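You operate a simulated robot arm through the tools that you are given. There is no shell and no other tool.

The job below is to be done with a simulated robot arm. You get a single attempt, and the scene is never put back.

Task
Knock in the yellow and blue discs with the orange peg and fit a gland in each hole.
Fine: black gland at the yellow disc, grey at the blue; peg back in its socket; leave the third disc.

Only the result counts: the job must be done as asked and must still hold three seconds after the hand-in. Knocking over, shifting, dropping, spilling or breaking anything else fails it.

Robot
A 7-joint arm with a two-finger gripper, fixed in place. Base frame: the origin is on the floor under the middle of its stand, x ahead of it, y to its left, z up; the work surface is at about z = 0.85. Units: m, rad, N and s.
With the tool pointing down near the work surface it reaches from about 0.1 to 0.6 m from the base axis. Its first joint turns from -2.496 to 2.496 rad. Payload 1.47 kg.
The tool frame sits at the grasp point between the pads (the TCP): z along the fingers, y along the line on which they close. The tips reach 0.016 m beyond it. The gripper opens to 0.087 m; its body begins 0.055 m behind the TCP.
Orientation is told as [roll, pitch, yaw] about the base's x, y, z axes, in that order, counted from this pose: with the fingers straight down and closing along the base's y, the tool's x points along the base's -x, its y along +y and its z along -z.

Tools
- The arm moves only by the tool play_rows. Its argument "moves" is a list of rows, each a list of 7 numbers: the turn, a rotation vector about the tool's x, y, z in rad, then the shift along the tool's x, y, z in m, then the opening, from 0 (shut) to 1 (fully open). In form: [[rx, ry, rz, x, y, z, claw], ...]. A call has 1 to 20 rows; each row is the pose to reach, as a shift and turn from the pose commanded when the call began, along the tool's axes at that moment. Each row takes 0.2 s and may step no farther than 0.05 m and 0.15 rad from the row before; otherwise, or with a gripper value out of range, the whole call is refused. A pose out of reach is approached as far as the arm can. The call stops where the force on the tool passes 40 N (or 10 N more than at its start, if that is more) or the arm is blocked; 0.2 s more then pass. Each finger travels about 0.045 m/s and halts on what it meets, pressing with about 28 N; the grip force reading is that of the motor and also rises with nothing between the fingers. The clock runs only during rows and for 0.2 s after the last one: add rows that repeat a pose to give the fingers time. The reply holds the time, the measured pose of the TCP, the force on the tool along the base axes, the opening and the grip force, in the units named above and with some noise, with the torque about the TCP (base axes, N m) and any sound that the robot's microphone picked up.
- Cameras (640 x 400 px; columns grow to the right, rows downward): "scene" is fixed at [0.0557, 0.5064, 1.4705]; the picture's right is [-0.60, -0.80, 0.00], its down [-0.56, 0.42, -0.72] and it looks along [0.57, -0.43, -0.70] (base axes); focal length 340 px, centre (320, 200). "wrist" rides on the gripper at [0.073, 0.012, -0.09] in the tool frame; the picture's right is [-0.16, 0.99, 0.00], its down [-0.72, -0.12, -0.68] and it looks along [-0.67, -0.11, 0.73] (tool axes); focal length 247 px, centre (320, 200). There is no depth. A picture from a camera that has moved, and an enlarged one, comes with that camera's place and axes in the base frame and with its lens. The place of the scene camera against the robot may be out by one fixed shift of up to 0.012 m in any direction.
- get_image(camera): a new picture of that camera. It takes no simulated time.
- slide_trunk(by): slides the trunk up (or, below 0, down) by that many m; the arm rides with it, the base frame stays. It gives what a move gives, with no picture.
- zoom(camera, box): a new picture of the part [left, top, right, bottom] of that camera's present view, enlarged. It takes no simulated time.
- finish_job(): hands the job in; it is judged then, once.

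Places have to be worked out from the pictures, the camera data and where the tool is seen. Open the gripper and draw the arm clear of the work before you hand the job in, unless the task says otherwise.

The tools are called after "Call:" as name(argument=value, ...) on one line, values as JSON. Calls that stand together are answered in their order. play_rows: Moves the arm, as the interface text tells. Its arguments: {"type":"object","properties":{"moves":{"type":"array"}},"required":["moves"]} The other tools are called the same way: slide_trunk (by) moves the trunk up or down; get_image (camera) takes a picture; zoom (camera, box) takes an enlarged picture of a part of a camera's view; finish_job () hands the job in.

At the start:

```text
t: 0.0
ee_pos: [0.3678, 0.2291, 1.1711]
ee_rot: [-0.001, 0.0, 0.001]
force: [-0.2, -0.2, -0.2]
moment: [0.0, -0.01, 0.02]
gripper_width: 0.0869
finger_force: 0.1
trunk travel left (down, up): [-0.883, 0.357]
```

scene: 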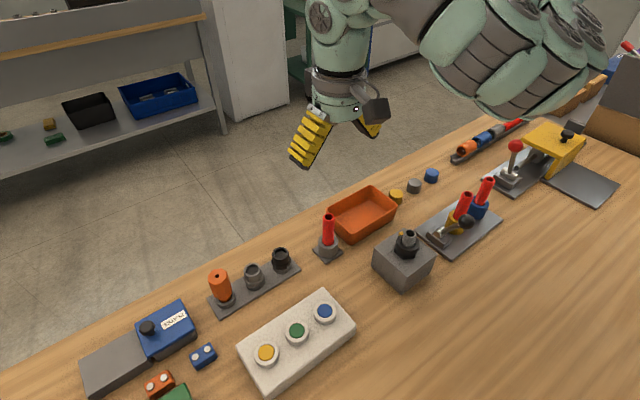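
wrist: 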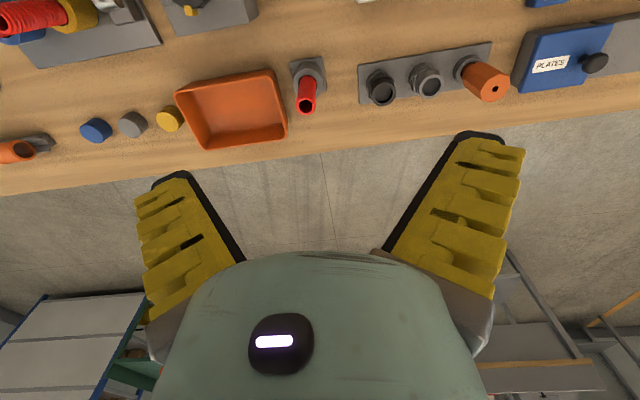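

The scene shows a white block with yellow, green and blue discs, and a grey rail holding an orange peg and two glands (grey and black). I zoom in on these to work out their details.

Call:
zoom(camera="scene", box=[190, 230, 370, 400])

Call:
zoom(camera="wrist", box=[280, 20, 540, 140])

Call:
zoom(camera="scene", box=[300, 150, 460, 290])

```text
2.35 times, centred on (280, 315) of scene
camera zoom: at [0.0557, 0.5064, 1.4705], right [-0.6, -0.8, 0.0], down [-0.56, 0.42, -0.72], along [0.57, -0.43, -0.7], focal length 800 px, centre (414, -71)
```

zoom: 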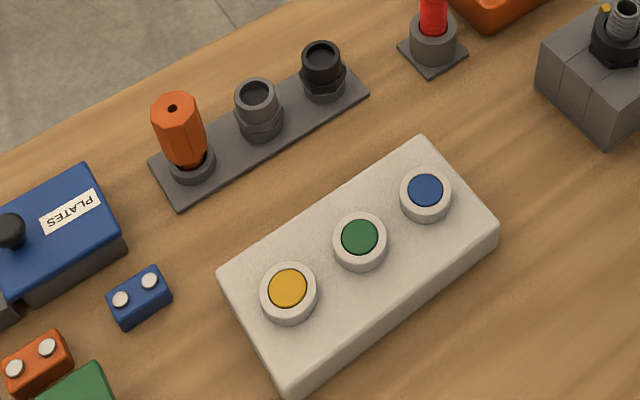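

```text
2.46 times, centred on (410, 80) of wrist
camera zoom: at [0.2934, 0.2412, 1.26], right [0.16, 0.99, 0.0], down [0.72, -0.12, 0.68], along [0.67, -0.11, -0.73], focal length 608 px, centre (98, 495)
```

zoom: 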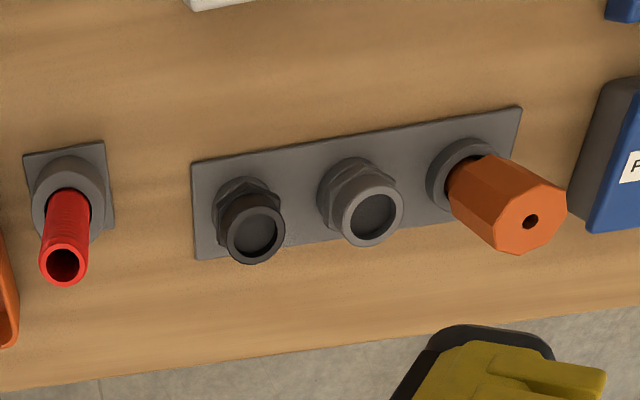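

```text
2.86 times, centred on (380, 220) of scene
camera zoom: at [0.0557, 0.5064, 1.4705], right [-0.6, -0.8, 0.0], down [-0.56, 0.42, -0.72], along [0.57, -0.43, -0.7], focal length 971 px, centre (149, 143)
```

zoom: 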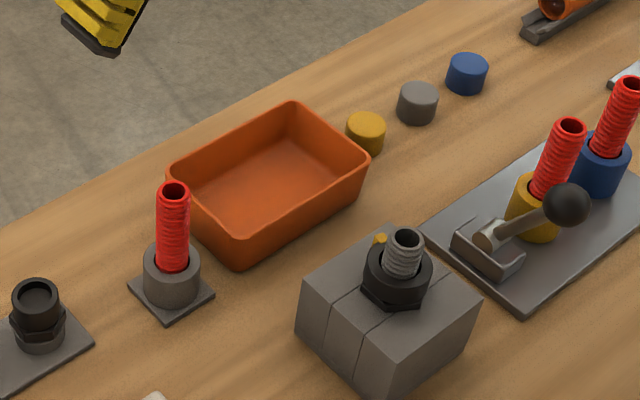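

The rail with the orange peg, grey gland and black gland lies along y at x≈0.43. The discs lie along y at x≈0.29. I turn the gripper by +90° yaw so it closes along x, move closer to the rail, and check the view.

Call:
play_rows(moves=[[0, 0, -0.143, -0.003, 0.006, 0.006, 1], [0, 0, -0.286, -0.006, 0.012, 0.012, 1], [0, 0, -0.429, -0.009, 0.018, 0.018, 1], [0, 0, -0.571, -0.012, 0.024, 0.024, 1], [0, 0, -0.714, -0.015, 0.03, 0.03, 1], [0, 0, -0.857, -0.018, 0.036, 0.036, 1], [0, 0, -1.0, -0.02, 0.042, 0.042, 1], [0, 0, -1.143, -0.023, 0.048, 0.048, 1], [0, 0, -1.286, -0.026, 0.054, 0.054, 1], [0, 0, -1.429, -0.028, 0.06, 0.06, 1], [0, 0, -1.571, -0.03, 0.07, 0.07, 1], [0, 0, -1.571, -0.03, 0.07, 0.07, 1]])

```text
t: 2.6
ee_pos: [0.3969, 0.3, 1.1008]
ee_rot: [-0.001, -0.003, 1.576]
force: [0.5, -0.5, -0.2]
moment: [-0.01, -0.01, 0.01]
gripper_width: 0.087
finger_force: 0.1
trunk travel left (down, up): [-0.883, 0.357]
```

The yaw turn worked. I take wrist and scene pictures from here.

Call:
get_image(camera="wrist")

Call:
get_image(camera="scene")

```text
taken
camera wrist: at [0.3848, 0.2271, 1.1896], right [-0.99, 0.16, 0.0], down [0.11, 0.72, 0.68], along [0.11, 0.67, -0.73], focal length 247 px, centre (320, 200)
```

wrist: 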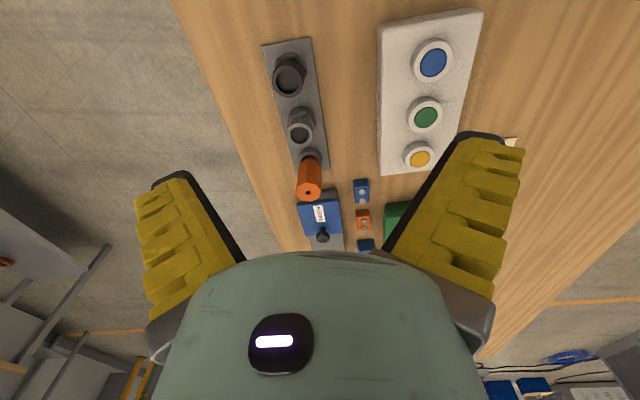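

```text
taken
```

scene: 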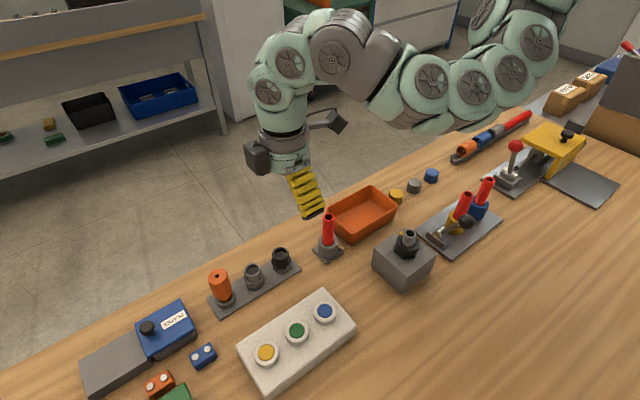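

The wrist camera now looks straight down the rail and the block. I enlarge both to measure them.

Call:
zoom(camera="wrist", box=[240, 20, 400, 220])

Call:
zoom(camera="wrist", box=[360, 0, 520, 190])

```text
2.00 times, centred on (320, 120) of wrist
camera zoom: at [0.3848, 0.2271, 1.1896], right [-0.99, 0.16, 0.0], down [0.11, 0.72, 0.68], along [0.11, 0.67, -0.73], focal length 494 px, centre (320, 360)
```

zoom: 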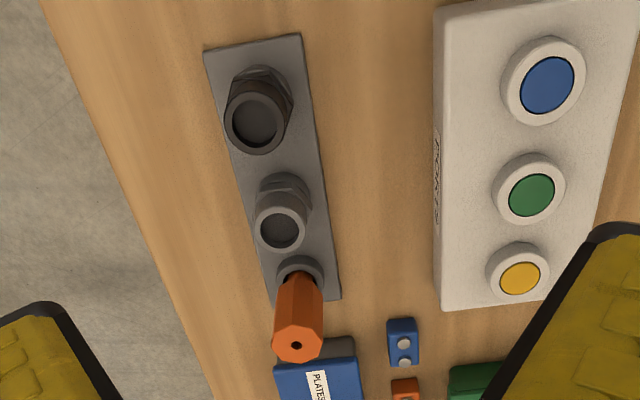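

```text
2.11 times, centred on (440, 95) of wrist
camera zoom: at [0.3848, 0.2271, 1.1896], right [-0.99, 0.16, 0.0], down [0.11, 0.72, 0.68], along [0.11, 0.67, -0.73], focal length 520 px, centre (67, 421)
```

zoom: 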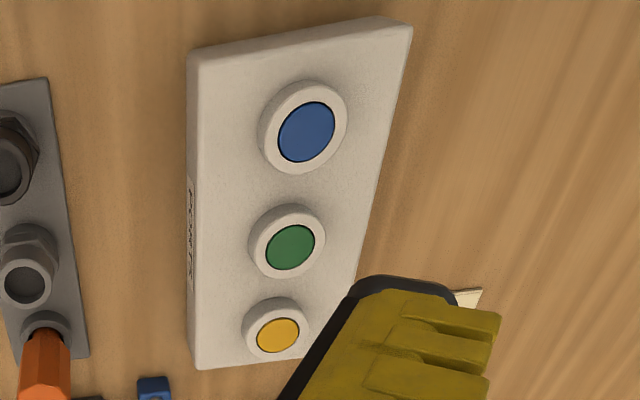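

I place the black gland at about (0.434, 0.310), the grey at (0.434, 0.375) and the peg near (0.434, 0.437). Blue, green and yellow come out near (0.278, 0.317 / 0.378 / 0.440). I move above the peg to test the reach and get a closer look.

Call:
play_rows(moves=[[0, 0, 0, -0.035, -0.009, 0.01, 1], [0, 0, 0, -0.07, -0.018, 0.02, 1], [0, 0, 0, -0.105, -0.027, 0.03, 1], [0, 0, 0, -0.138, -0.036, 0.04, 1], [0, 0, 0, -0.138, -0.036, 0.04, 1]])

Call:
get_image(camera="wrist")

Call:
get_image(camera="scene")

```text
t: 3.8
ee_pos: [0.4305, 0.4273, 1.0648]
ee_rot: [-0.002, -0.001, 1.57]
force: [1.3, 0.4, 1.2]
moment: [0.0, 0.0, 0.0]
gripper_width: 0.0872
finger_force: 0.2
out of reach, approached as far as the arm can: row 4, 5
trunk travel left (down, up): [-0.883, 0.357]
```

```text
taken
camera wrist: at [0.4181, 0.3544, 1.1538], right [-0.99, 0.16, 0.0], down [0.12, 0.72, 0.68], along [0.11, 0.67, -0.73], focal length 247 px, centre (320, 200)
```

wrist: 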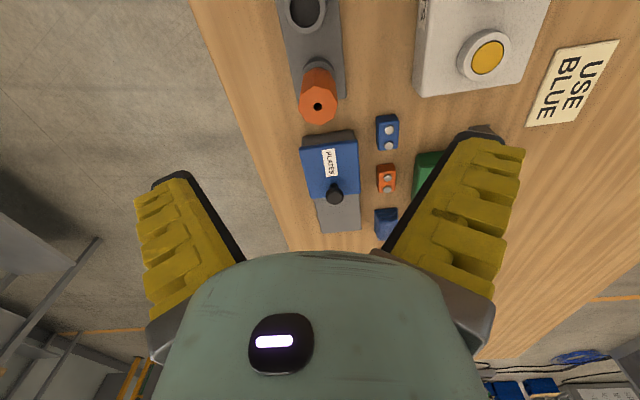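

```text
taken
```

scene: 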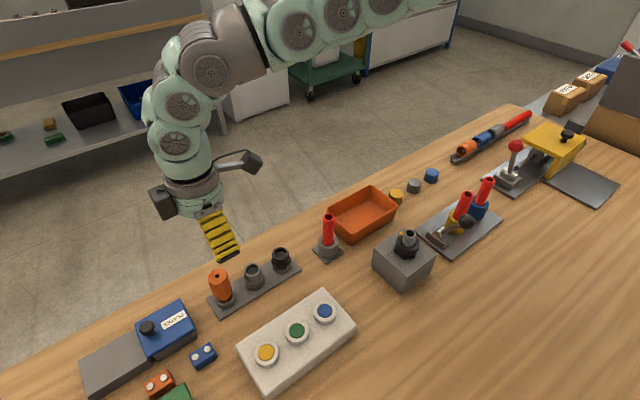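

The arm stops at about 0.607 m radius, just short of the peg at ~0.617 m. The "USE BLUE" card on the table is only a label in the scene, so I keep to the job as it was given. I back off a little, lower the trunk, and test whether the reach grows.

Call:
play_rows(moves=[[0, 0, 0, 0.04, 0.015, -0.02, 1], [0, 0, 0, 0.06, 0.03, -0.04, 1], [0, 0, 0, 0.06, 0.03, -0.04, 1]])

Call:
slide_trunk(by=-0.1)

```text
t: 4.6
ee_pos: [0.398, 0.366, 1.1039]
ee_rot: [-0.001, 0.002, 1.574]
force: [-0.7, -0.3, -0.6]
moment: [0.02, -0.09, -0.01]
gripper_width: 0.087
finger_force: 0.2
trunk travel left (down, up): [-0.883, 0.357]
```

```text
t: 5.9
ee_pos: [0.4013, 0.3663, 1.0049]
ee_rot: [0.001, 0.001, 1.573]
force: [-1.1, 0.1, 0.5]
moment: [-0.01, -0.04, 0.0]
gripper_width: 0.0872
finger_force: 0.0
trunk travel left (down, up): [-0.783, 0.457]
```

The trunk is 0.1 m lower with the TCP at z=1.005. I try the same spot over the peg at this height, where the fingertips at ~0.989 stay above the peg top at ~0.95.

Call:
play_rows(moves=[[0, 0, 0, -0.035, -0.016, 0, 1], [0, 0, 0, -0.071, -0.033, 0, 1], [0, 0, 0, -0.071, -0.033, 0, 1]])

Call:
get_image(camera="wrist")

Call:
get_image(camera="scene")

```text
t: 6.7
ee_pos: [0.4315, 0.4373, 1.004]
ee_rot: [0.001, 0.0, 1.57]
force: [-1.5, -0.8, -0.7]
moment: [0.06, -0.07, 0.0]
gripper_width: 0.0869
finger_force: 0.1
trunk travel left (down, up): [-0.783, 0.457]
```

```text
taken
camera wrist: at [0.4197, 0.364, 1.0926], right [-0.99, 0.16, 0.0], down [0.12, 0.72, 0.68], along [0.11, 0.67, -0.73], focal length 247 px, centre (320, 200)
```

wrist: 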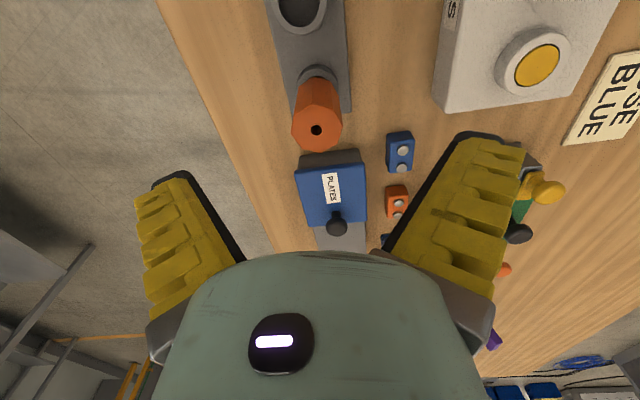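

```text
taken
```

scene: 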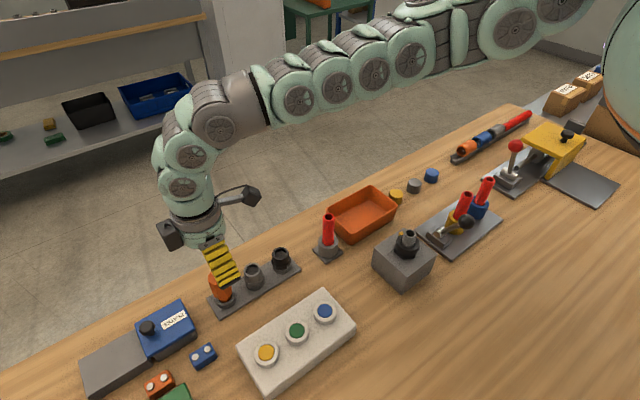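

The reach is fine now. By triangulation the peg top is near (0.434, 0.436, 0.949), almost straight below the TCP. I zoom in to check its alignment.

Call:
zoom(camera="wrist", box=[240, 0, 400, 200])

Call:
zoom(camera="scene", box=[180, 220, 310, 320])

```text
2.00 times, centred on (320, 100) of wrist
camera zoom: at [0.4197, 0.364, 1.0926], right [-0.99, 0.16, 0.0], down [0.12, 0.72, 0.68], along [0.11, 0.67, -0.73], focal length 494 px, centre (320, 400)
```

zoom: 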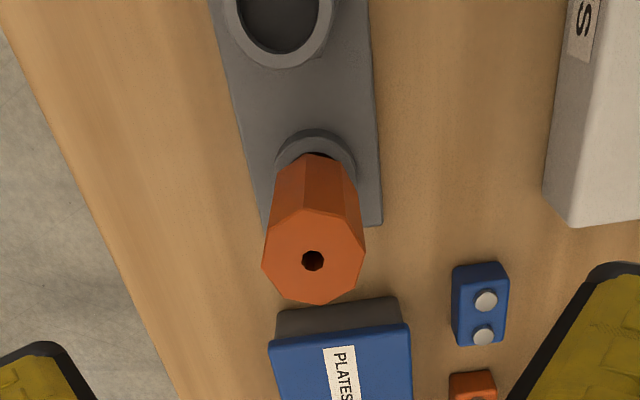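

```text
4.00 times, centred on (245, 270) of scene
camera zoom: at [0.0557, 0.5064, 1.4705], right [-0.6, -0.8, 0.0], down [-0.56, 0.42, -0.72], along [0.57, -0.43, -0.7], focal length 1359 px, centre (620, -80)
```

zoom: 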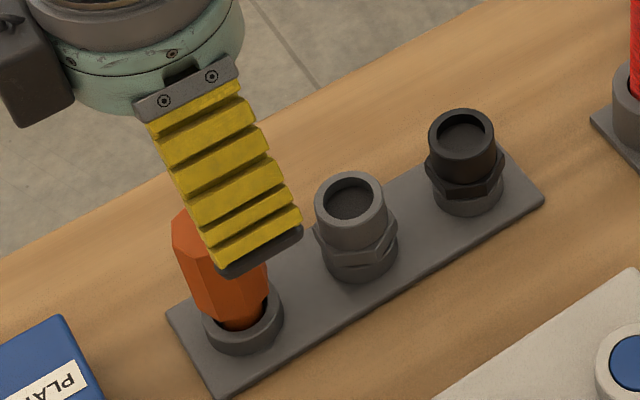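

The peg body is ~0.031 m wide with a narrower stem in its socket, and it sits about 2 mm to +x of the tool axis. I correct that and lower the trunk in steps, keeping the arm's reach unchanged.

Call:
play_rows(moves=[[0, 0, 0, 0, -0.0022, 0, 1], [0, 0, 0, 0, -0.0022, 0, 1]])

Call:
slide_trunk(by=-0.05)

Call:
get_image(camera="wrist")

Call:
get_image(camera="scene")

```text
t: 7.3
ee_pos: [0.4343, 0.4382, 1.0052]
ee_rot: [-0.001, 0.0, 1.572]
force: [0.8, 1.0, 0.3]
moment: [0.02, -0.01, -0.01]
gripper_width: 0.087
finger_force: 0.1
trunk travel left (down, up): [-0.783, 0.457]
```

```text
t: 8.2
ee_pos: [0.4364, 0.439, 0.9555]
ee_rot: [0.001, -0.001, 1.573]
force: [0.5, -0.2, 0.6]
moment: [-0.03, 0.01, 0.02]
gripper_width: 0.0871
finger_force: 0.1
trunk travel left (down, up): [-0.733, 0.507]
```

```text
taken
camera wrist: at [0.4228, 0.3653, 1.0437], right [-0.99, 0.16, 0.0], down [0.11, 0.72, 0.68], along [0.11, 0.67, -0.73], focal length 247 px, centre (320, 200)
```

wrist: 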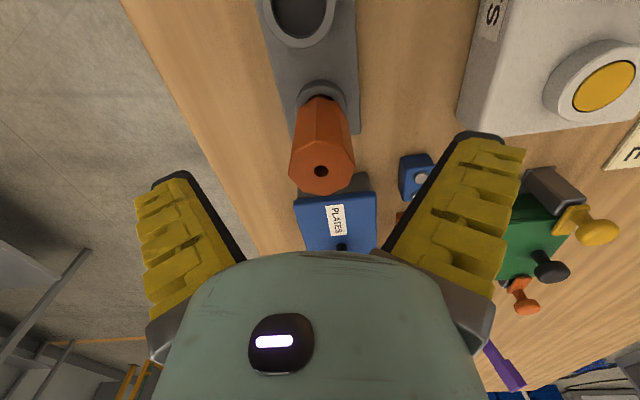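

```text
taken
```

scene: 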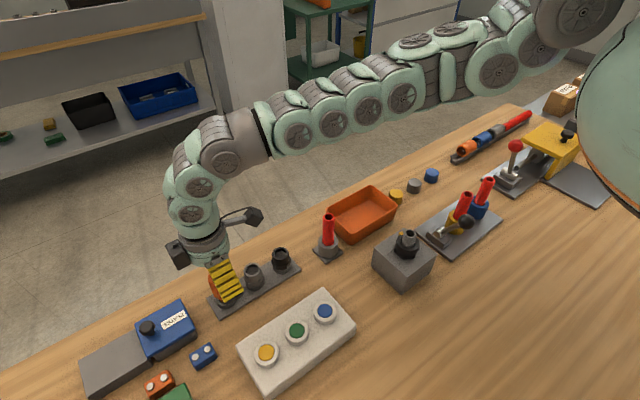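

The peg is centred between the fingers at column 320, and its top is at z≈0.945. I lower the trunk a further 0.046 m so the pads sit around the middle of the peg body.

Call:
slide_trunk(by=-0.046)

Call:
get_image(camera="wrist")

Call:
zoom(camera="scene", box=[180, 220, 310, 320])

```text
t: 9.1
ee_pos: [0.4363, 0.4381, 0.9089]
ee_rot: [-0.001, -0.002, 1.572]
force: [0.1, -0.3, 0.1]
moment: [-0.01, 0.03, 0.0]
gripper_width: 0.087
finger_force: 0.0
trunk travel left (down, up): [-0.687, 0.553]
```

```text
taken
camera wrist: at [0.4229, 0.3653, 0.9977], right [-0.99, 0.16, 0.0], down [0.11, 0.72, 0.68], along [0.11, 0.67, -0.73], focal length 247 px, centre (320, 200)
```

wrist: 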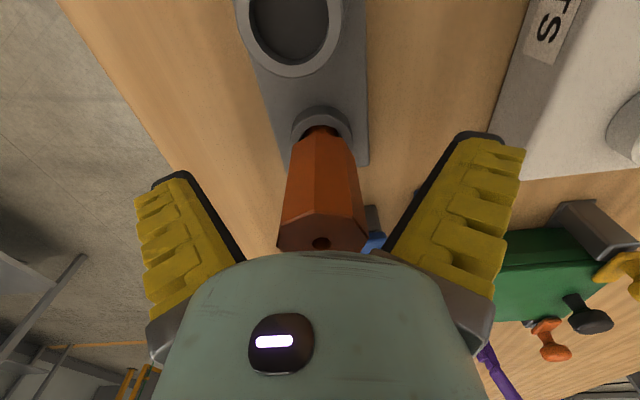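

```text
4.00 times, centred on (245, 270) of scene
camera zoom: at [0.0557, 0.5064, 1.4705], right [-0.6, -0.8, 0.0], down [-0.56, 0.42, -0.72], along [0.57, -0.43, -0.7], focal length 1359 px, centre (620, -80)
```

zoom: 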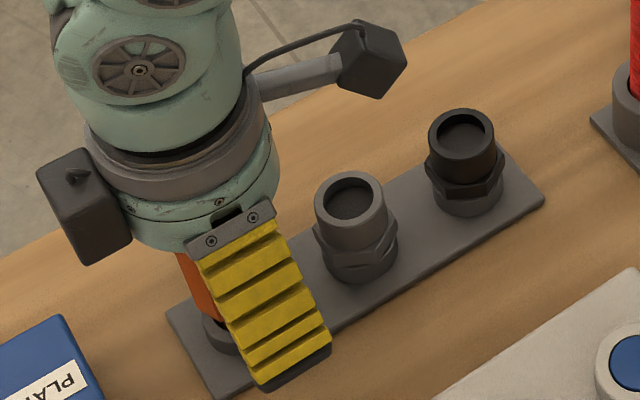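

The peg stands centred between the pads, with its top ~0.034 m above the TCP. I close the gripper on it.

Call:
play_rows(moves=[[0, 0, 0, 0, 0, 0, 0], [0, 0, 0, 0, 0, 0, 0], [0, 0, 0, 0, 0, 0, 0], [0, 0, 0, 0, 0, 0, 0], [0, 0, 0, 0, 0, 0, 0], [0, 0, 0, 0, 0, 0, 0], [0, 0, 0, 0, 0, 0, 0]])

Call:
get_image(camera="wrist")

```text
t: 10.7
ee_pos: [0.4348, 0.4395, 0.9104]
ee_rot: [-0.001, -0.004, 1.572]
force: [-2.4, 1.1, 8.3]
moment: [0.1, 0.05, 0.0]
gripper_width: 0.0261
finger_force: 28.0
trunk travel left (down, up): [-0.687, 0.553]
```

```text
taken
camera wrist: at [0.4229, 0.3662, 0.9983], right [-0.99, 0.16, 0.0], down [0.11, 0.72, 0.68], along [0.11, 0.67, -0.73], focal length 247 px, centre (320, 200)
```

wrist: 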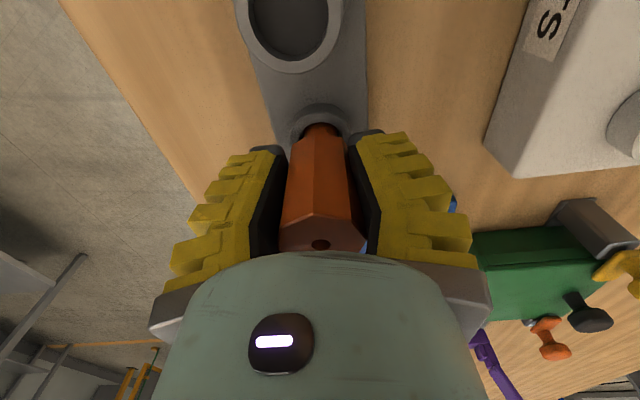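

The grip holds at 0.026 m width with 28 N. I lift the peg straight up with the arm to draw it out of its socket.

Call:
play_rows(moves=[[0, 0, 0, 0, 0, -0.01, 0], [0, 0, 0, 0, 0, -0.02, 0], [0, 0, 0, 0, 0, -0.035, 0], [0, 0, 0, 0, 0, -0.05, 0], [0, 0, 0, 0, 0, -0.07, 0], [0, 0, 0, 0, 0, -0.09, 0], [0, 0, 0, 0, 0, -0.09, 0]])

Call:
get_image(camera="wrist")

Call:
zoom(camera="scene", box=[160, 160, 320, 320])

```text
t: 12.3
ee_pos: [0.4341, 0.438, 0.9988]
ee_rot: [-0.001, -0.001, 1.571]
force: [0.5, -0.6, -0.8]
moment: [-0.01, 0.01, 0.0]
gripper_width: 0.0242
finger_force: 27.6
trunk travel left (down, up): [-0.687, 0.553]
```

```text
taken
camera wrist: at [0.4222, 0.3651, 1.0873], right [-0.99, 0.16, 0.0], down [0.12, 0.72, 0.68], along [0.11, 0.67, -0.73], focal length 247 px, centre (320, 200)
```

wrist: 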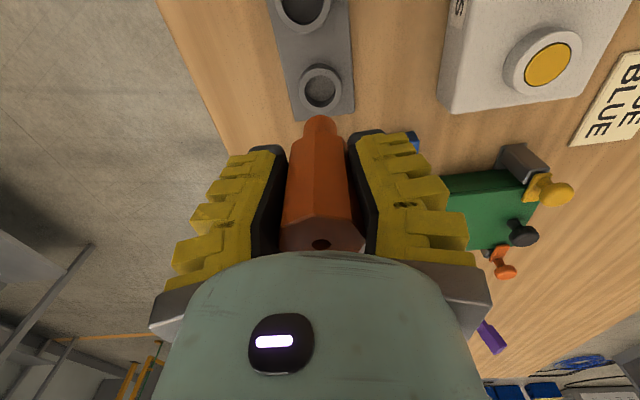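

```text
2.50 times, centred on (240, 240) of scene
camera zoom: at [0.0557, 0.5064, 1.4705], right [-0.6, -0.8, 0.0], down [-0.56, 0.42, -0.72], along [0.57, -0.43, -0.7], focal length 850 px, centre (520, 100)
```

zoom: 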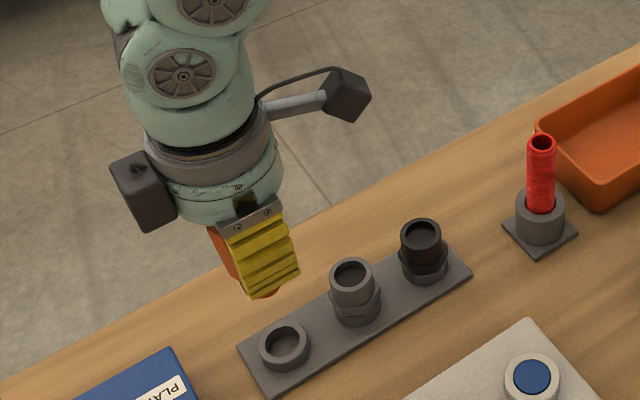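

The peg is free of its socket and held. I zoom in on it to see its lower end, its straightness, and the empty socket.

Call:
zoom(camera="wrist", box=[240, 50, 400, 260])

Call:
zoom(camera="scene", box=[200, 190, 280, 250])

```text
1.90 times, centred on (320, 155) of wrist
camera zoom: at [0.4222, 0.3651, 1.0873], right [-0.99, 0.16, 0.0], down [0.12, 0.72, 0.68], along [0.11, 0.67, -0.73], focal length 470 px, centre (320, 286)
```

zoom: 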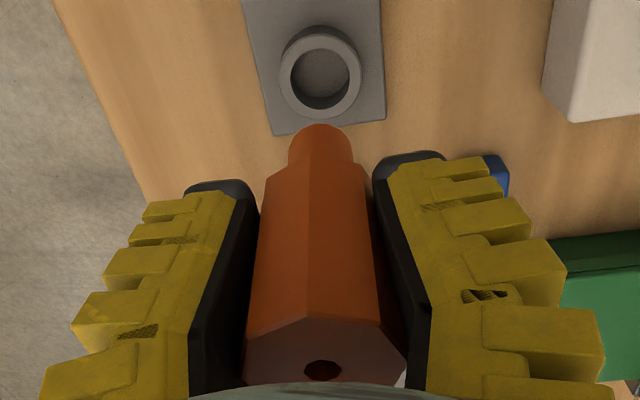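

```text
6.67 times, centred on (240, 220) of scene
camera zoom: at [0.0557, 0.5064, 1.4705], right [-0.6, -0.8, 0.0], down [-0.56, 0.42, -0.72], along [0.57, -0.43, -0.7], focal length 2266 px, centre (853, 67)
```

zoom: 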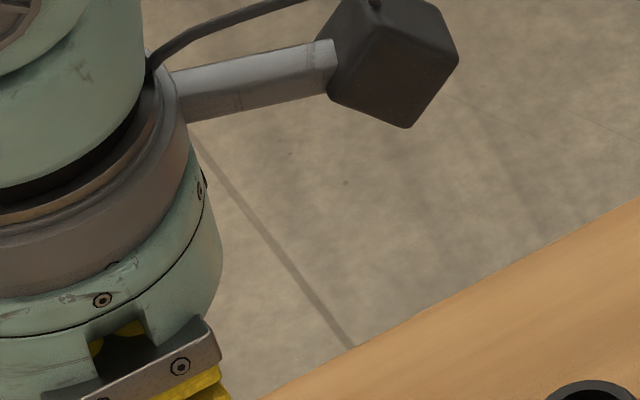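

The peg's cylindrical tip is ~0.021 m wide and ends ~0.052 m below the TCP. It looks straight in the grip. I carry it toward the yellow disc and stop ~5 cm short in x to measure the disc closely.

Call:
play_rows(moves=[[0, 0, 0, 0.001, 0.035, -0.005, 0], [0, 0, 0, 0.002, 0.07, -0.01, 0], [0, 0, 0, 0.0035, 0.104, -0.01, 0], [0, 0, 0, 0.0035, 0.104, -0.01, 0]])

Call:
get_image(camera="wrist")

Call:
zoom(camera="scene", box=[190, 180, 370, 390])

```text
t: 13.3
ee_pos: [0.3306, 0.4335, 1.0086]
ee_rot: [0.0, 0.001, 1.571]
force: [0.0, -0.4, -0.3]
moment: [0.0, -0.01, -0.01]
gripper_width: 0.0239
finger_force: 28.1
trunk travel left (down, up): [-0.687, 0.553]
```

```text
taken
camera wrist: at [0.3181, 0.3606, 1.097], right [-0.99, 0.16, 0.0], down [0.12, 0.72, 0.68], along [0.11, 0.67, -0.73], focal length 247 px, centre (320, 200)
```

wrist: 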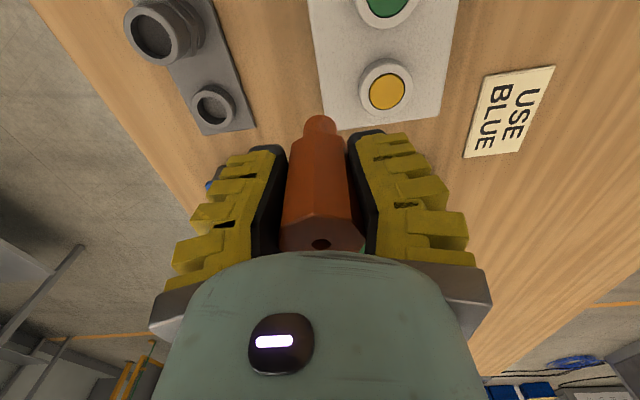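

```text
1.90 times, centred on (280, 285) of scene
camera zoom: at [0.0557, 0.5064, 1.4705], right [-0.6, -0.8, 0.0], down [-0.56, 0.42, -0.72], along [0.57, -0.43, -0.7], focal length 647 px, centre (396, 38)
```

zoom: 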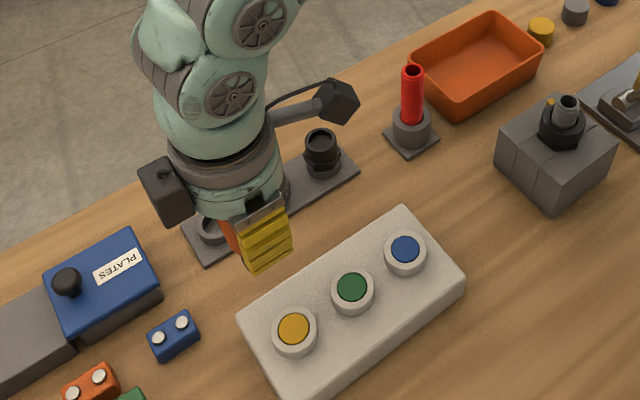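

The yellow disc is clearly visible to the right of the peg tip. I zoom to get its pixel centre more exactly.

Call:
zoom(camera="wrist", box=[300, 0, 460, 140])

```text
2.86 times, centred on (380, 70) of wrist
camera zoom: at [0.3181, 0.3606, 1.097], right [-0.99, 0.16, 0.0], down [0.12, 0.72, 0.68], along [0.11, 0.67, -0.73], focal length 706 px, centre (149, 571)
```

zoom: 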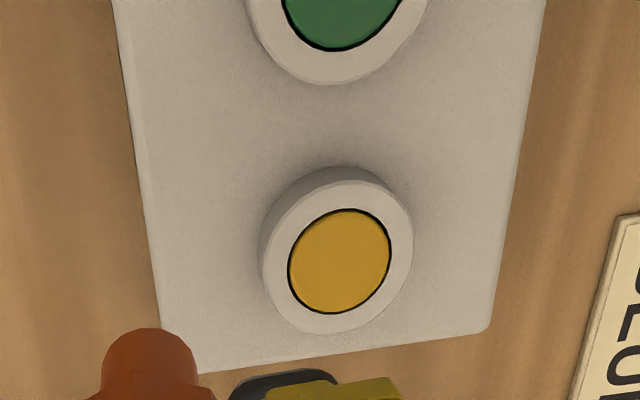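

I place the yellow disc centre at (0.2796, 0.4343, ~0.907), with a diameter of ~0.027 m. The peg tip lies on the tool axis, so I move it above the disc and check.

Call:
play_rows(moves=[[0, 0, 0, -0.0004, 0.025, 0.005, 0], [0, 0, 0, -0.0007, 0.0505, 0.01, 0], [0, 0, 0, -0.0007, 0.0505, 0.02, 0], [0, 0, 0, -0.0007, 0.0505, 0.02, 0]])

Call:
zoom(camera="wrist", box=[240, 0, 400, 140])

Call:
zoom(camera="scene", box=[190, 230, 370, 390])

```text
t: 14.3
ee_pos: [0.2805, 0.4359, 0.9886]
ee_rot: [0.0, -0.002, 1.573]
force: [0.2, 0.5, -0.4]
moment: [-0.01, -0.01, 0.02]
gripper_width: 0.0238
finger_force: 28.0
trunk travel left (down, up): [-0.687, 0.553]
```

```text
2.86 times, centred on (320, 70) of wrist
camera zoom: at [0.2677, 0.3619, 1.078], right [-0.99, 0.16, 0.0], down [0.11, 0.72, 0.68], along [0.11, 0.67, -0.73], focal length 706 px, centre (320, 571)
```

zoom: 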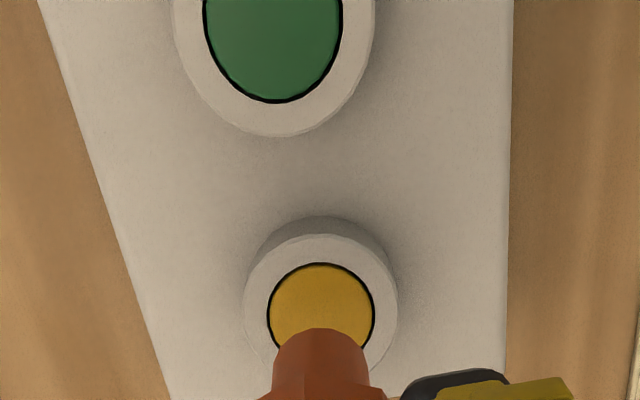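

```text
2.50 times, centred on (280, 310) of scene
camera zoom: at [0.0557, 0.5064, 1.4705], right [-0.6, -0.8, 0.0], down [-0.56, 0.42, -0.72], along [0.57, -0.43, -0.7], focal length 850 px, centre (420, -75)
```

zoom: 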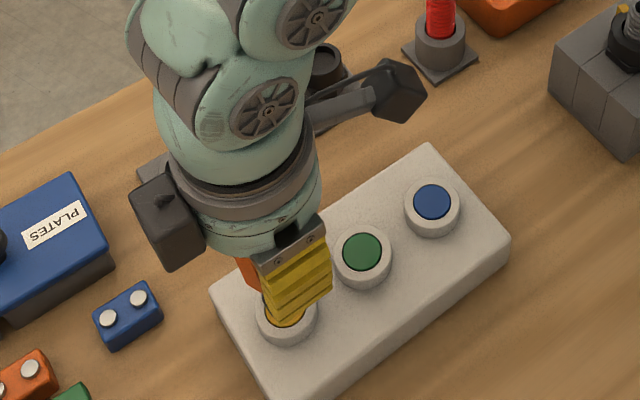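

The peg is centred over the yellow disc (disc centre at column 320, y≈0.4347). I push straight down slowly and watch the force.

Call:
play_rows(moves=[[0, 0, 0, 0, 0, 0.01, 0], [0, 0, 0, 0, 0, 0.018, 0], [0, 0, 0, 0, 0, 0.022, 0], [0, 0, 0, 0, 0, 0.025, 0], [0, 0, 0, 0, 0, 0.027, 0], [0, 0, 0, 0, 0, 0.029, 0], [0, 0, 0, 0, 0, 0.031, 0], [0, 0, 0, 0, 0, 0.033, 0], [0, 0, 0, 0, 0, 0.035, 0], [0, 0, 0, 0, 0, 0.037, 0], [0, 0, 0, 0, 0, 0.039, 0]])

Call:
zoom(camera="wrist", box=[240, 40, 400, 260])

```text
t: 16.7
ee_pos: [0.2802, 0.4345, 0.9486]
ee_rot: [0.0, 0.0, 1.57]
force: [-0.1, 0.0, -0.8]
moment: [-0.01, 0.02, -0.01]
gripper_width: 0.0236
finger_force: 28.8
trunk travel left (down, up): [-0.687, 0.553]
```

```text
1.82 times, centred on (320, 150) of wrist
camera zoom: at [0.2679, 0.3618, 1.0382], right [-0.99, 0.16, 0.0], down [0.12, 0.72, 0.68], along [0.11, 0.67, -0.73], focal length 449 px, centre (320, 291)
```

zoom: 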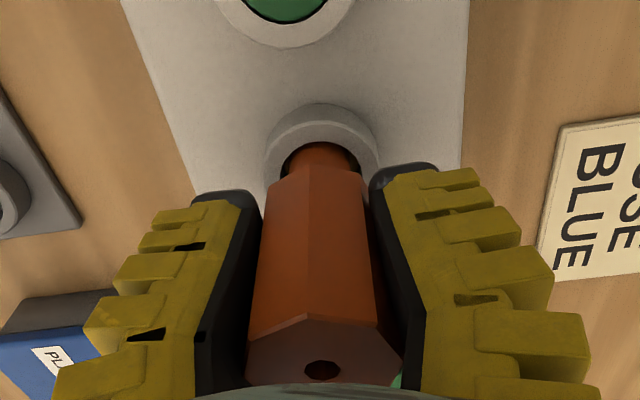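

The tip has gone into the yellow hole with no residual force, so the disc has probably given way. I go down another ~10 mm to push it well clear, then lift out.

Call:
play_rows(moves=[[0, 0, 0, 0, 0, 0.002, 0], [0, 0, 0, 0, 0, 0.004, 0], [0, 0, 0, 0, 0, 0.006, 0], [0, 0, 0, 0, 0, 0.008, 0], [0, 0, 0, 0, 0, 0.01, 0]])

Call:
play_rows(moves=[[0, 0, 0, 0, 0, -0.01, 0], [0, 0, 0, 0, 0, -0.025, 0], [0, 0, 0, 0, 0, -0.04, 0], [0, 0, 0, 0, 0, -0.06, 0], [0, 0, 0, 0, 0, -0.06, 0]])

Call:
zoom(camera="wrist", box=[240, 0, 400, 140])

Call:
zoom(camera="scene", box=[190, 230, 370, 390])

```text
t: 17.9
ee_pos: [0.2812, 0.4361, 0.9416]
ee_rot: [-0.001, -0.003, 1.573]
force: [-1.0, -4.2, 22.5]
moment: [-0.04, 0.05, -0.01]
gripper_width: 0.0253
finger_force: 28.5
trunk travel left (down, up): [-0.687, 0.553]
```

```text
t: 19.1
ee_pos: [0.279, 0.4345, 1.0]
ee_rot: [0.0, 0.0, 1.571]
force: [0.1, -0.3, -0.7]
moment: [0.02, -0.01, -0.02]
gripper_width: 0.0243
finger_force: 28.2
trunk travel left (down, up): [-0.687, 0.553]
```

```text
2.86 times, centred on (320, 70) of wrist
camera zoom: at [0.2672, 0.3624, 1.0885], right [-0.99, 0.16, 0.0], down [0.11, 0.72, 0.68], along [0.11, 0.67, -0.73], focal length 706 px, centre (320, 571)
```

zoom: 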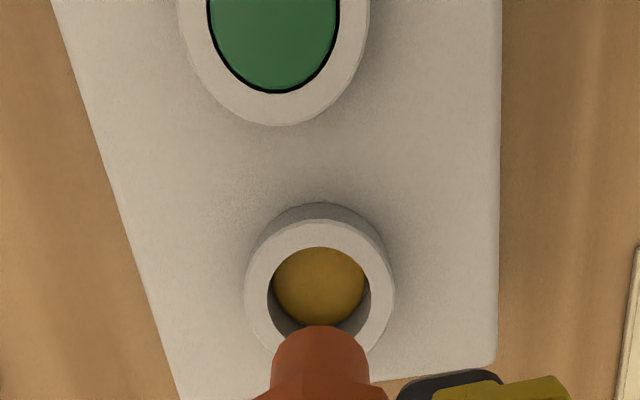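

```text
2.50 times, centred on (280, 310) of scene
camera zoom: at [0.0557, 0.5064, 1.4705], right [-0.6, -0.8, 0.0], down [-0.56, 0.42, -0.72], along [0.57, -0.43, -0.7], focal length 850 px, centre (420, -75)
```

zoom: 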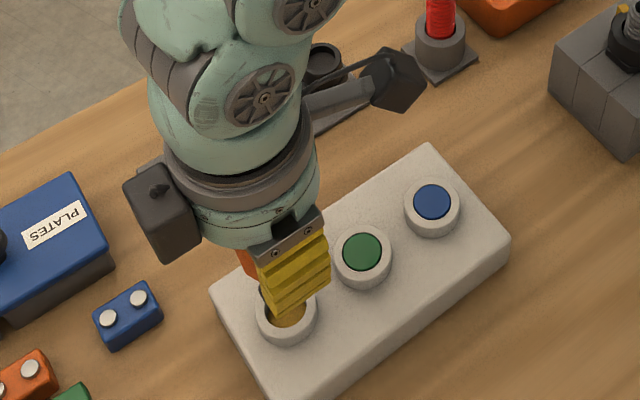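

The yellow disc has dropped ~17 mm down the hole and rests on its bottom, where it gave 22 N of contact. Next I carry the peg over to the blue disc, keeping the same height.

Call:
play_rows(moves=[[0, 0, 0, 0.04, 0, 0, 0], [0, 0, 0, 0.08, 0, 0, 0], [0, 0, 0, 0.12, -0.001, 0.005, 0], [0, 0, 0, 0.12, -0.001, 0.01, 0], [0, 0, 0, 0.12, -0.001, 0.01, 0]])

Call:
zoom(camera="wrist", box=[240, 0, 400, 140])

Call:
zoom(camera="scene", box=[190, 230, 370, 390])

Call:
zoom(camera="wrist", box=[240, 80, 400, 270])

```text
t: 20.3
ee_pos: [0.2832, 0.3436, 0.9691]
ee_rot: [-0.003, -0.006, 1.573]
force: [-0.3, -0.1, -1.0]
moment: [0.01, 0.01, 0.0]
gripper_width: 0.0229
finger_force: 28.3
out of reach, approached as far as the arm can: row 1, 2, 3, 4, 5
trunk travel left (down, up): [-0.687, 0.553]
```

```text
2.86 times, centred on (320, 70) of wrist
camera zoom: at [0.2711, 0.271, 1.0577], right [-0.99, 0.16, 0.0], down [0.11, 0.72, 0.68], along [0.11, 0.68, -0.73], focal length 706 px, centre (320, 571)
```

zoom: 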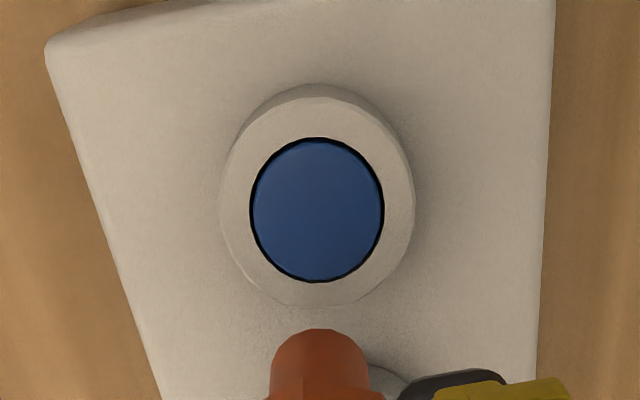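

```text
2.50 times, centred on (280, 310) of scene
camera zoom: at [0.0557, 0.5064, 1.4705], right [-0.6, -0.8, 0.0], down [-0.56, 0.42, -0.72], along [0.57, -0.43, -0.7], focal length 850 px, centre (420, -75)
```

zoom: 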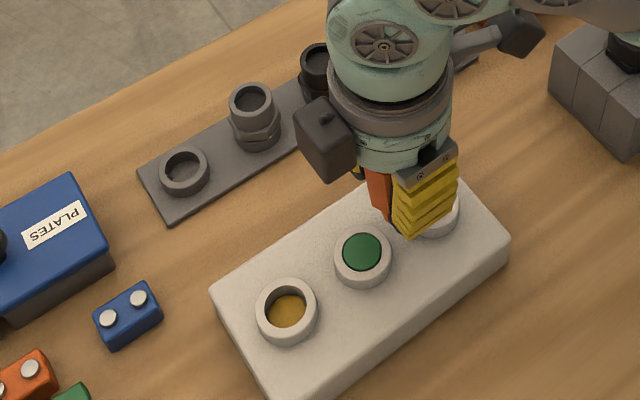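

```text
2.11 times, centred on (320, 175) of wrist
camera zoom: at [0.2711, 0.271, 1.0577], right [-0.99, 0.16, 0.0], down [0.11, 0.72, 0.68], along [0.11, 0.68, -0.73], focal length 520 px, centre (320, 253)
```

zoom: 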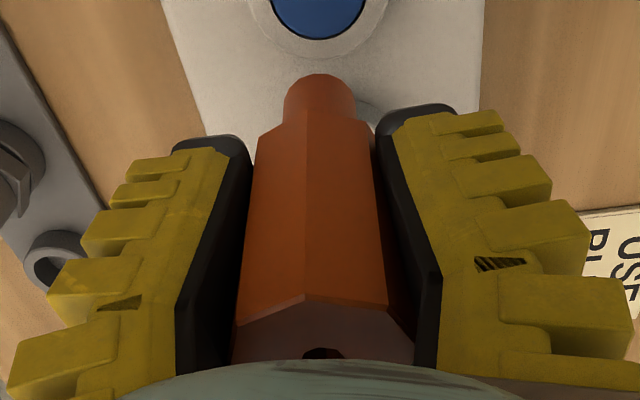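

The yellow disc is clearly seated low in its hole. But with the trunk this low the arm runs out of range toward the blue disc and sagged to z=0.969, with nothing touched. I raise the trunk to recover clearance and range.

Call:
slide_trunk(by=0.12)

```text
t: 21.8
ee_pos: [0.2839, 0.3447, 1.0893]
ee_rot: [-0.004, -0.006, 1.571]
force: [0.9, 0.1, -0.5]
moment: [0.02, 0.01, -0.03]
gripper_width: 0.0228
finger_force: 27.4
trunk travel left (down, up): [-0.807, 0.433]
```

The TCP is back up at z=1.089. I place the blue disc at about (0.2795, 0.314), so I move above it in small steps while coming down, and check that the arm now follows.

Call:
play_rows(moves=[[0, 0, 0, 0.01, 0.002, 0.01, 0], [0, 0, 0, 0.02, 0.0035, 0.02, 0], [0, 0, 0, 0.02, 0.0035, 0.02, 0]])

```text
t: 22.6
ee_pos: [0.2802, 0.3251, 1.0697]
ee_rot: [-0.002, -0.006, 1.574]
force: [-0.7, -0.3, -0.7]
moment: [0.01, 0.0, 0.0]
gripper_width: 0.0227
finger_force: 27.9
trunk travel left (down, up): [-0.807, 0.433]
```

The arm follows now. I remove the small 0.005 rad tilt and go to a hover over the blue disc at about z=1.0.

Call:
play_rows(moves=[[-0.003, 0, 0, 0.006, 0.0, 0.02, 0], [-0.006, 0, 0, 0.011, 0.0005, 0.045, 0], [-0.006, 0, 0, 0.011, 0.0005, 0.07, 0], [-0.006, 0, 0, 0.011, 0.0005, 0.07, 0]])

Call:
zoom(camera="wrist", box=[240, 0, 400, 140])

Call:
zoom(camera="scene", box=[230, 190, 410, 350])

```text
t: 23.6
ee_pos: [0.2795, 0.3137, 0.9973]
ee_rot: [0.002, -0.005, 1.572]
force: [-0.3, 0.1, -1.0]
moment: [-0.02, -0.02, 0.0]
gripper_width: 0.0227
finger_force: 28.2
trunk travel left (down, up): [-0.807, 0.433]
```

```text
2.86 times, centred on (320, 70) of wrist
camera zoom: at [0.2677, 0.2408, 1.0873], right [-0.99, 0.16, 0.0], down [0.12, 0.72, 0.68], along [0.1, 0.68, -0.73], focal length 706 px, centre (320, 571)
```

zoom: 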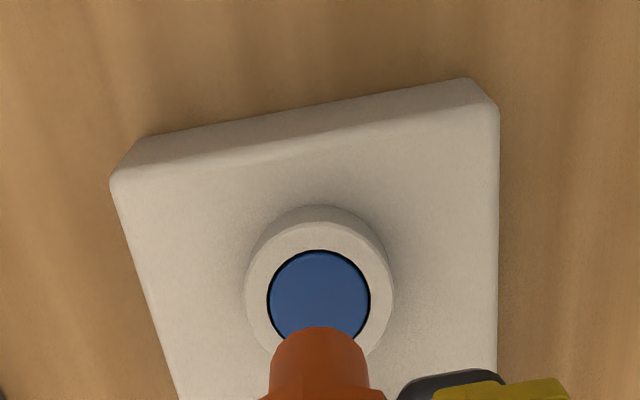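

```text
2.50 times, centred on (320, 270) of scene
camera zoom: at [0.0557, 0.5064, 1.4705], right [-0.6, -0.8, 0.0], down [-0.56, 0.42, -0.72], along [0.57, -0.43, -0.7], focal length 850 px, centre (320, 25)
```

zoom: 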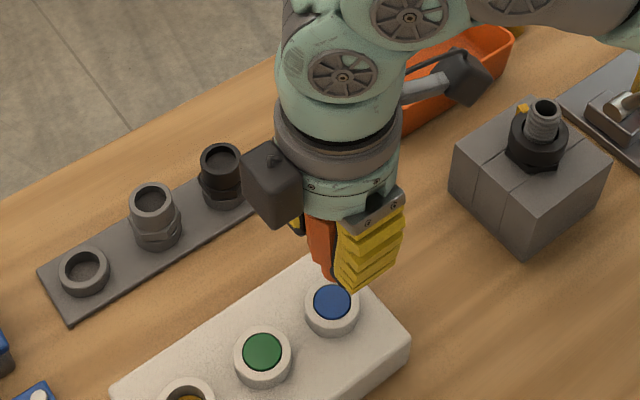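

The blue disc is centred under the peg. I push down the same way as at the yellow one.

Call:
play_rows(moves=[[0, 0, 0, 0, 0, 0.015, 0], [0, 0, 0, 0, 0, 0.028, 0], [0, 0, 0, 0, 0, 0.032, 0], [0, 0, 0, 0, 0, 0.034, 0], [0, 0, 0, 0, 0, 0.036, 0], [0, 0, 0, 0, 0, 0.038, 0], [0, 0, 0, 0, 0, 0.04, 0], [0, 0, 0, 0, 0, 0.042, 0], [0, 0, 0, 0, 0, 0.044, 0], [0, 0, 0, 0, 0, 0.046, 0], [0, 0, 0, 0, 0, 0.048, 0], [0, 0, 0, 0, 0, 0.05, 0], [0, 0, 0, 0, 0, 0.052, 0], [0, 0, 0, 0, 0, 0.054, 0], [0, 0, 0, 0, 0, 0.056, 0]])

Call:
get_image(camera="wrist")

```text
t: 26.8
ee_pos: [0.28, 0.3145, 0.9436]
ee_rot: [0.005, -0.005, 1.573]
force: [1.0, -0.1, -0.9]
moment: [0.01, -0.03, -0.01]
gripper_width: 0.0225
finger_force: 28.6
trunk travel left (down, up): [-0.807, 0.433]
```

```text
taken
camera wrist: at [0.2678, 0.241, 1.032], right [-0.99, 0.16, 0.0], down [0.12, 0.72, 0.68], along [0.1, 0.68, -0.73], focal length 247 px, centre (320, 200)
```

wrist: 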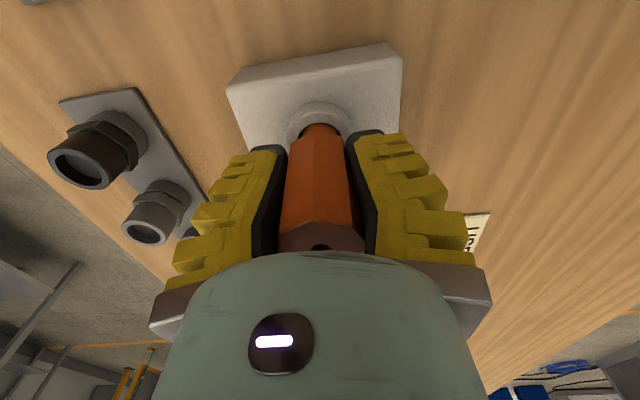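

The tip is inside the blue hole with no force left on it. I lift out and look.

Call:
play_rows(moves=[[0, 0, 0, 0, 0, -0.01, 0], [0, 0, 0, 0, 0, -0.025, 0], [0, 0, 0, 0, 0, -0.045, 0], [0, 0, 0, 0, 0, -0.065, 0], [0, 0, 0, 0, 0, -0.08, 0], [0, 0, 0, 0, 0, -0.08, 0]])

Call:
zoom(camera="wrist", box=[240, 0, 400, 140])

Call:
zoom(camera="scene", box=[230, 250, 370, 390])

```text
t: 28.2
ee_pos: [0.2812, 0.3141, 1.024]
ee_rot: [0.003, -0.006, 1.574]
force: [0.4, -0.8, 0.2]
moment: [0.01, -0.04, 0.0]
gripper_width: 0.0223
finger_force: 28.3
trunk travel left (down, up): [-0.807, 0.433]
```

```text
2.86 times, centred on (320, 70) of wrist
camera zoom: at [0.2678, 0.2408, 1.1117], right [-0.99, 0.16, 0.0], down [0.12, 0.72, 0.68], along [0.1, 0.68, -0.73], focal length 706 px, centre (320, 571)
```

zoom: 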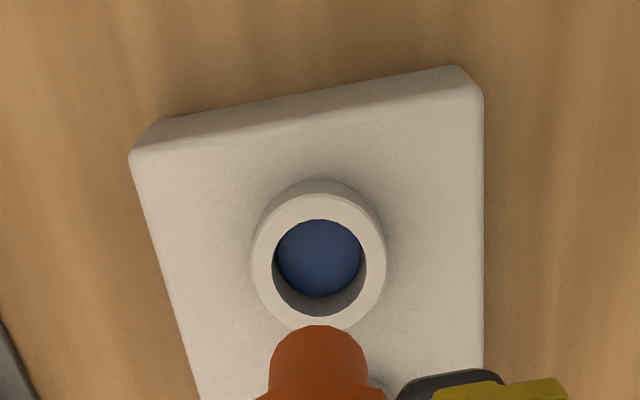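

```text
2.86 times, centred on (300, 320) of scene
camera zoom: at [0.0557, 0.5064, 1.4705], right [-0.6, -0.8, 0.0], down [-0.56, 0.42, -0.72], along [0.57, -0.43, -0.7], focal length 971 px, centre (377, -143)
```

zoom: 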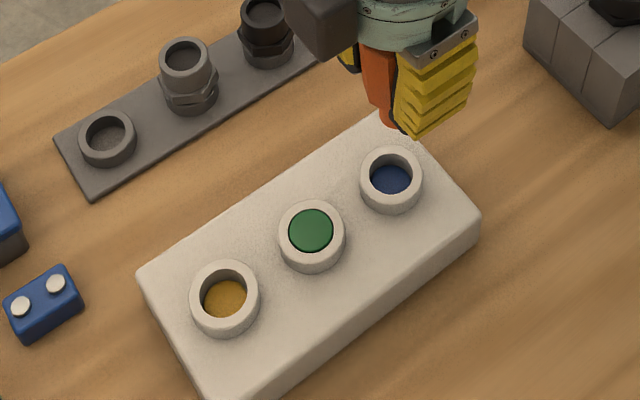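

Both the yellow and blue discs are now down in their holes, and the green one is untouched. I carry the peg back above its empty socket at about (0.434, 0.4385), taking out the small tilt on the way.

Call:
play_rows(moves=[[0.001, 0.002, 0, -0.02, -0.025, -0.008, 0], [0.002, 0.004, 0, -0.045, -0.056, -0.01, 0], [0.003, 0.006, 0, -0.07, -0.087, -0.01, 0], [0.003, 0.006, 0, -0.095, -0.118, -0.01, 0], [0.003, 0.006, 0, -0.115, -0.143, -0.01, 0], [0.003, 0.006, 0, -0.1245, -0.1547, -0.01, 0], [0.003, 0.006, 0, -0.1245, -0.1547, -0.01, 0]])

Call:
get_image(camera="wrist")

Call:
get_image(camera="scene")

```text
t: 29.8
ee_pos: [0.4336, 0.4374, 1.0326]
ee_rot: [-0.001, 0.002, 1.569]
force: [0.2, -0.2, -1.5]
moment: [-0.01, -0.02, 0.02]
gripper_width: 0.0229
finger_force: 27.8
trunk travel left (down, up): [-0.807, 0.433]
```

```text
taken
camera wrist: at [0.4222, 0.365, 1.1227], right [-0.99, 0.16, 0.0], down [0.12, 0.72, 0.68], along [0.11, 0.67, -0.73], focal length 247 px, centre (320, 200)
```

wrist: 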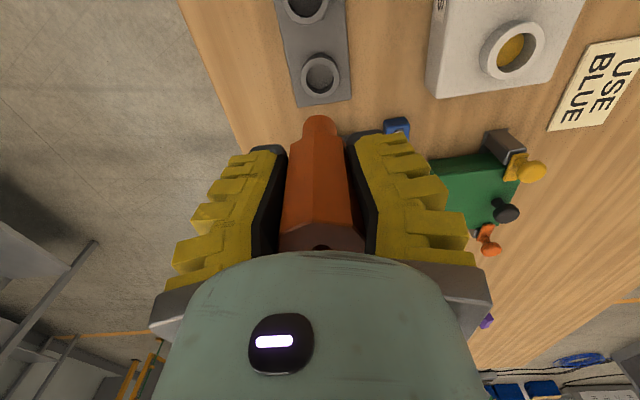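

```text
taken
```

scene: 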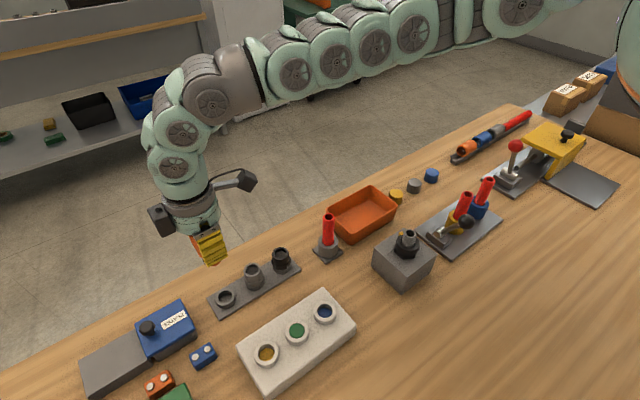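

The TCP is at (0.434, 0.438, 1.033), right where the peg was picked. I lower the trunk by 0.085 m to just above the socket ring and check the alignment.

Call:
slide_trunk(by=-0.085)

Call:
zoom(camera="wrist", box=[240, 40, 400, 260])

Call:
zoom(camera="scene", box=[170, 210, 310, 320])

```text
t: 31.0
ee_pos: [0.435, 0.438, 0.9487]
ee_rot: [-0.002, 0.001, 1.575]
force: [0.2, -0.9, 0.1]
moment: [-0.01, 0.0, 0.0]
gripper_width: 0.0229
finger_force: 27.8
trunk travel left (down, up): [-0.722, 0.518]
```

```text
1.82 times, centred on (320, 150) of wrist
camera zoom: at [0.4224, 0.3653, 1.038], right [-0.99, 0.16, 0.0], down [0.11, 0.72, 0.68], along [0.11, 0.67, -0.73], focal length 449 px, centre (320, 291)
```

zoom: 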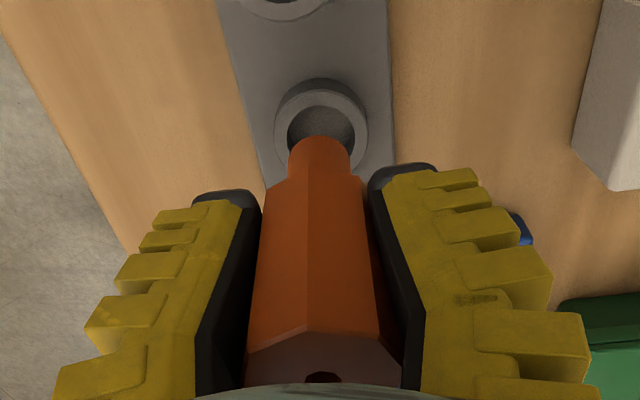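

```text
3.64 times, centred on (240, 265) of scene
camera zoom: at [0.0557, 0.5064, 1.4705], right [-0.6, -0.8, 0.0], down [-0.56, 0.42, -0.72], along [0.57, -0.43, -0.7], focal length 1236 px, centre (611, -36)
```

zoom: 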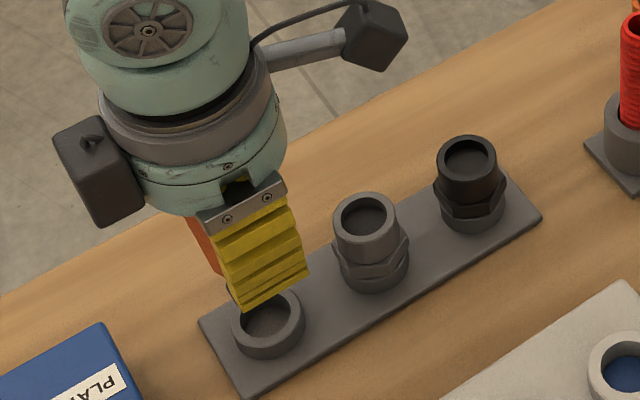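

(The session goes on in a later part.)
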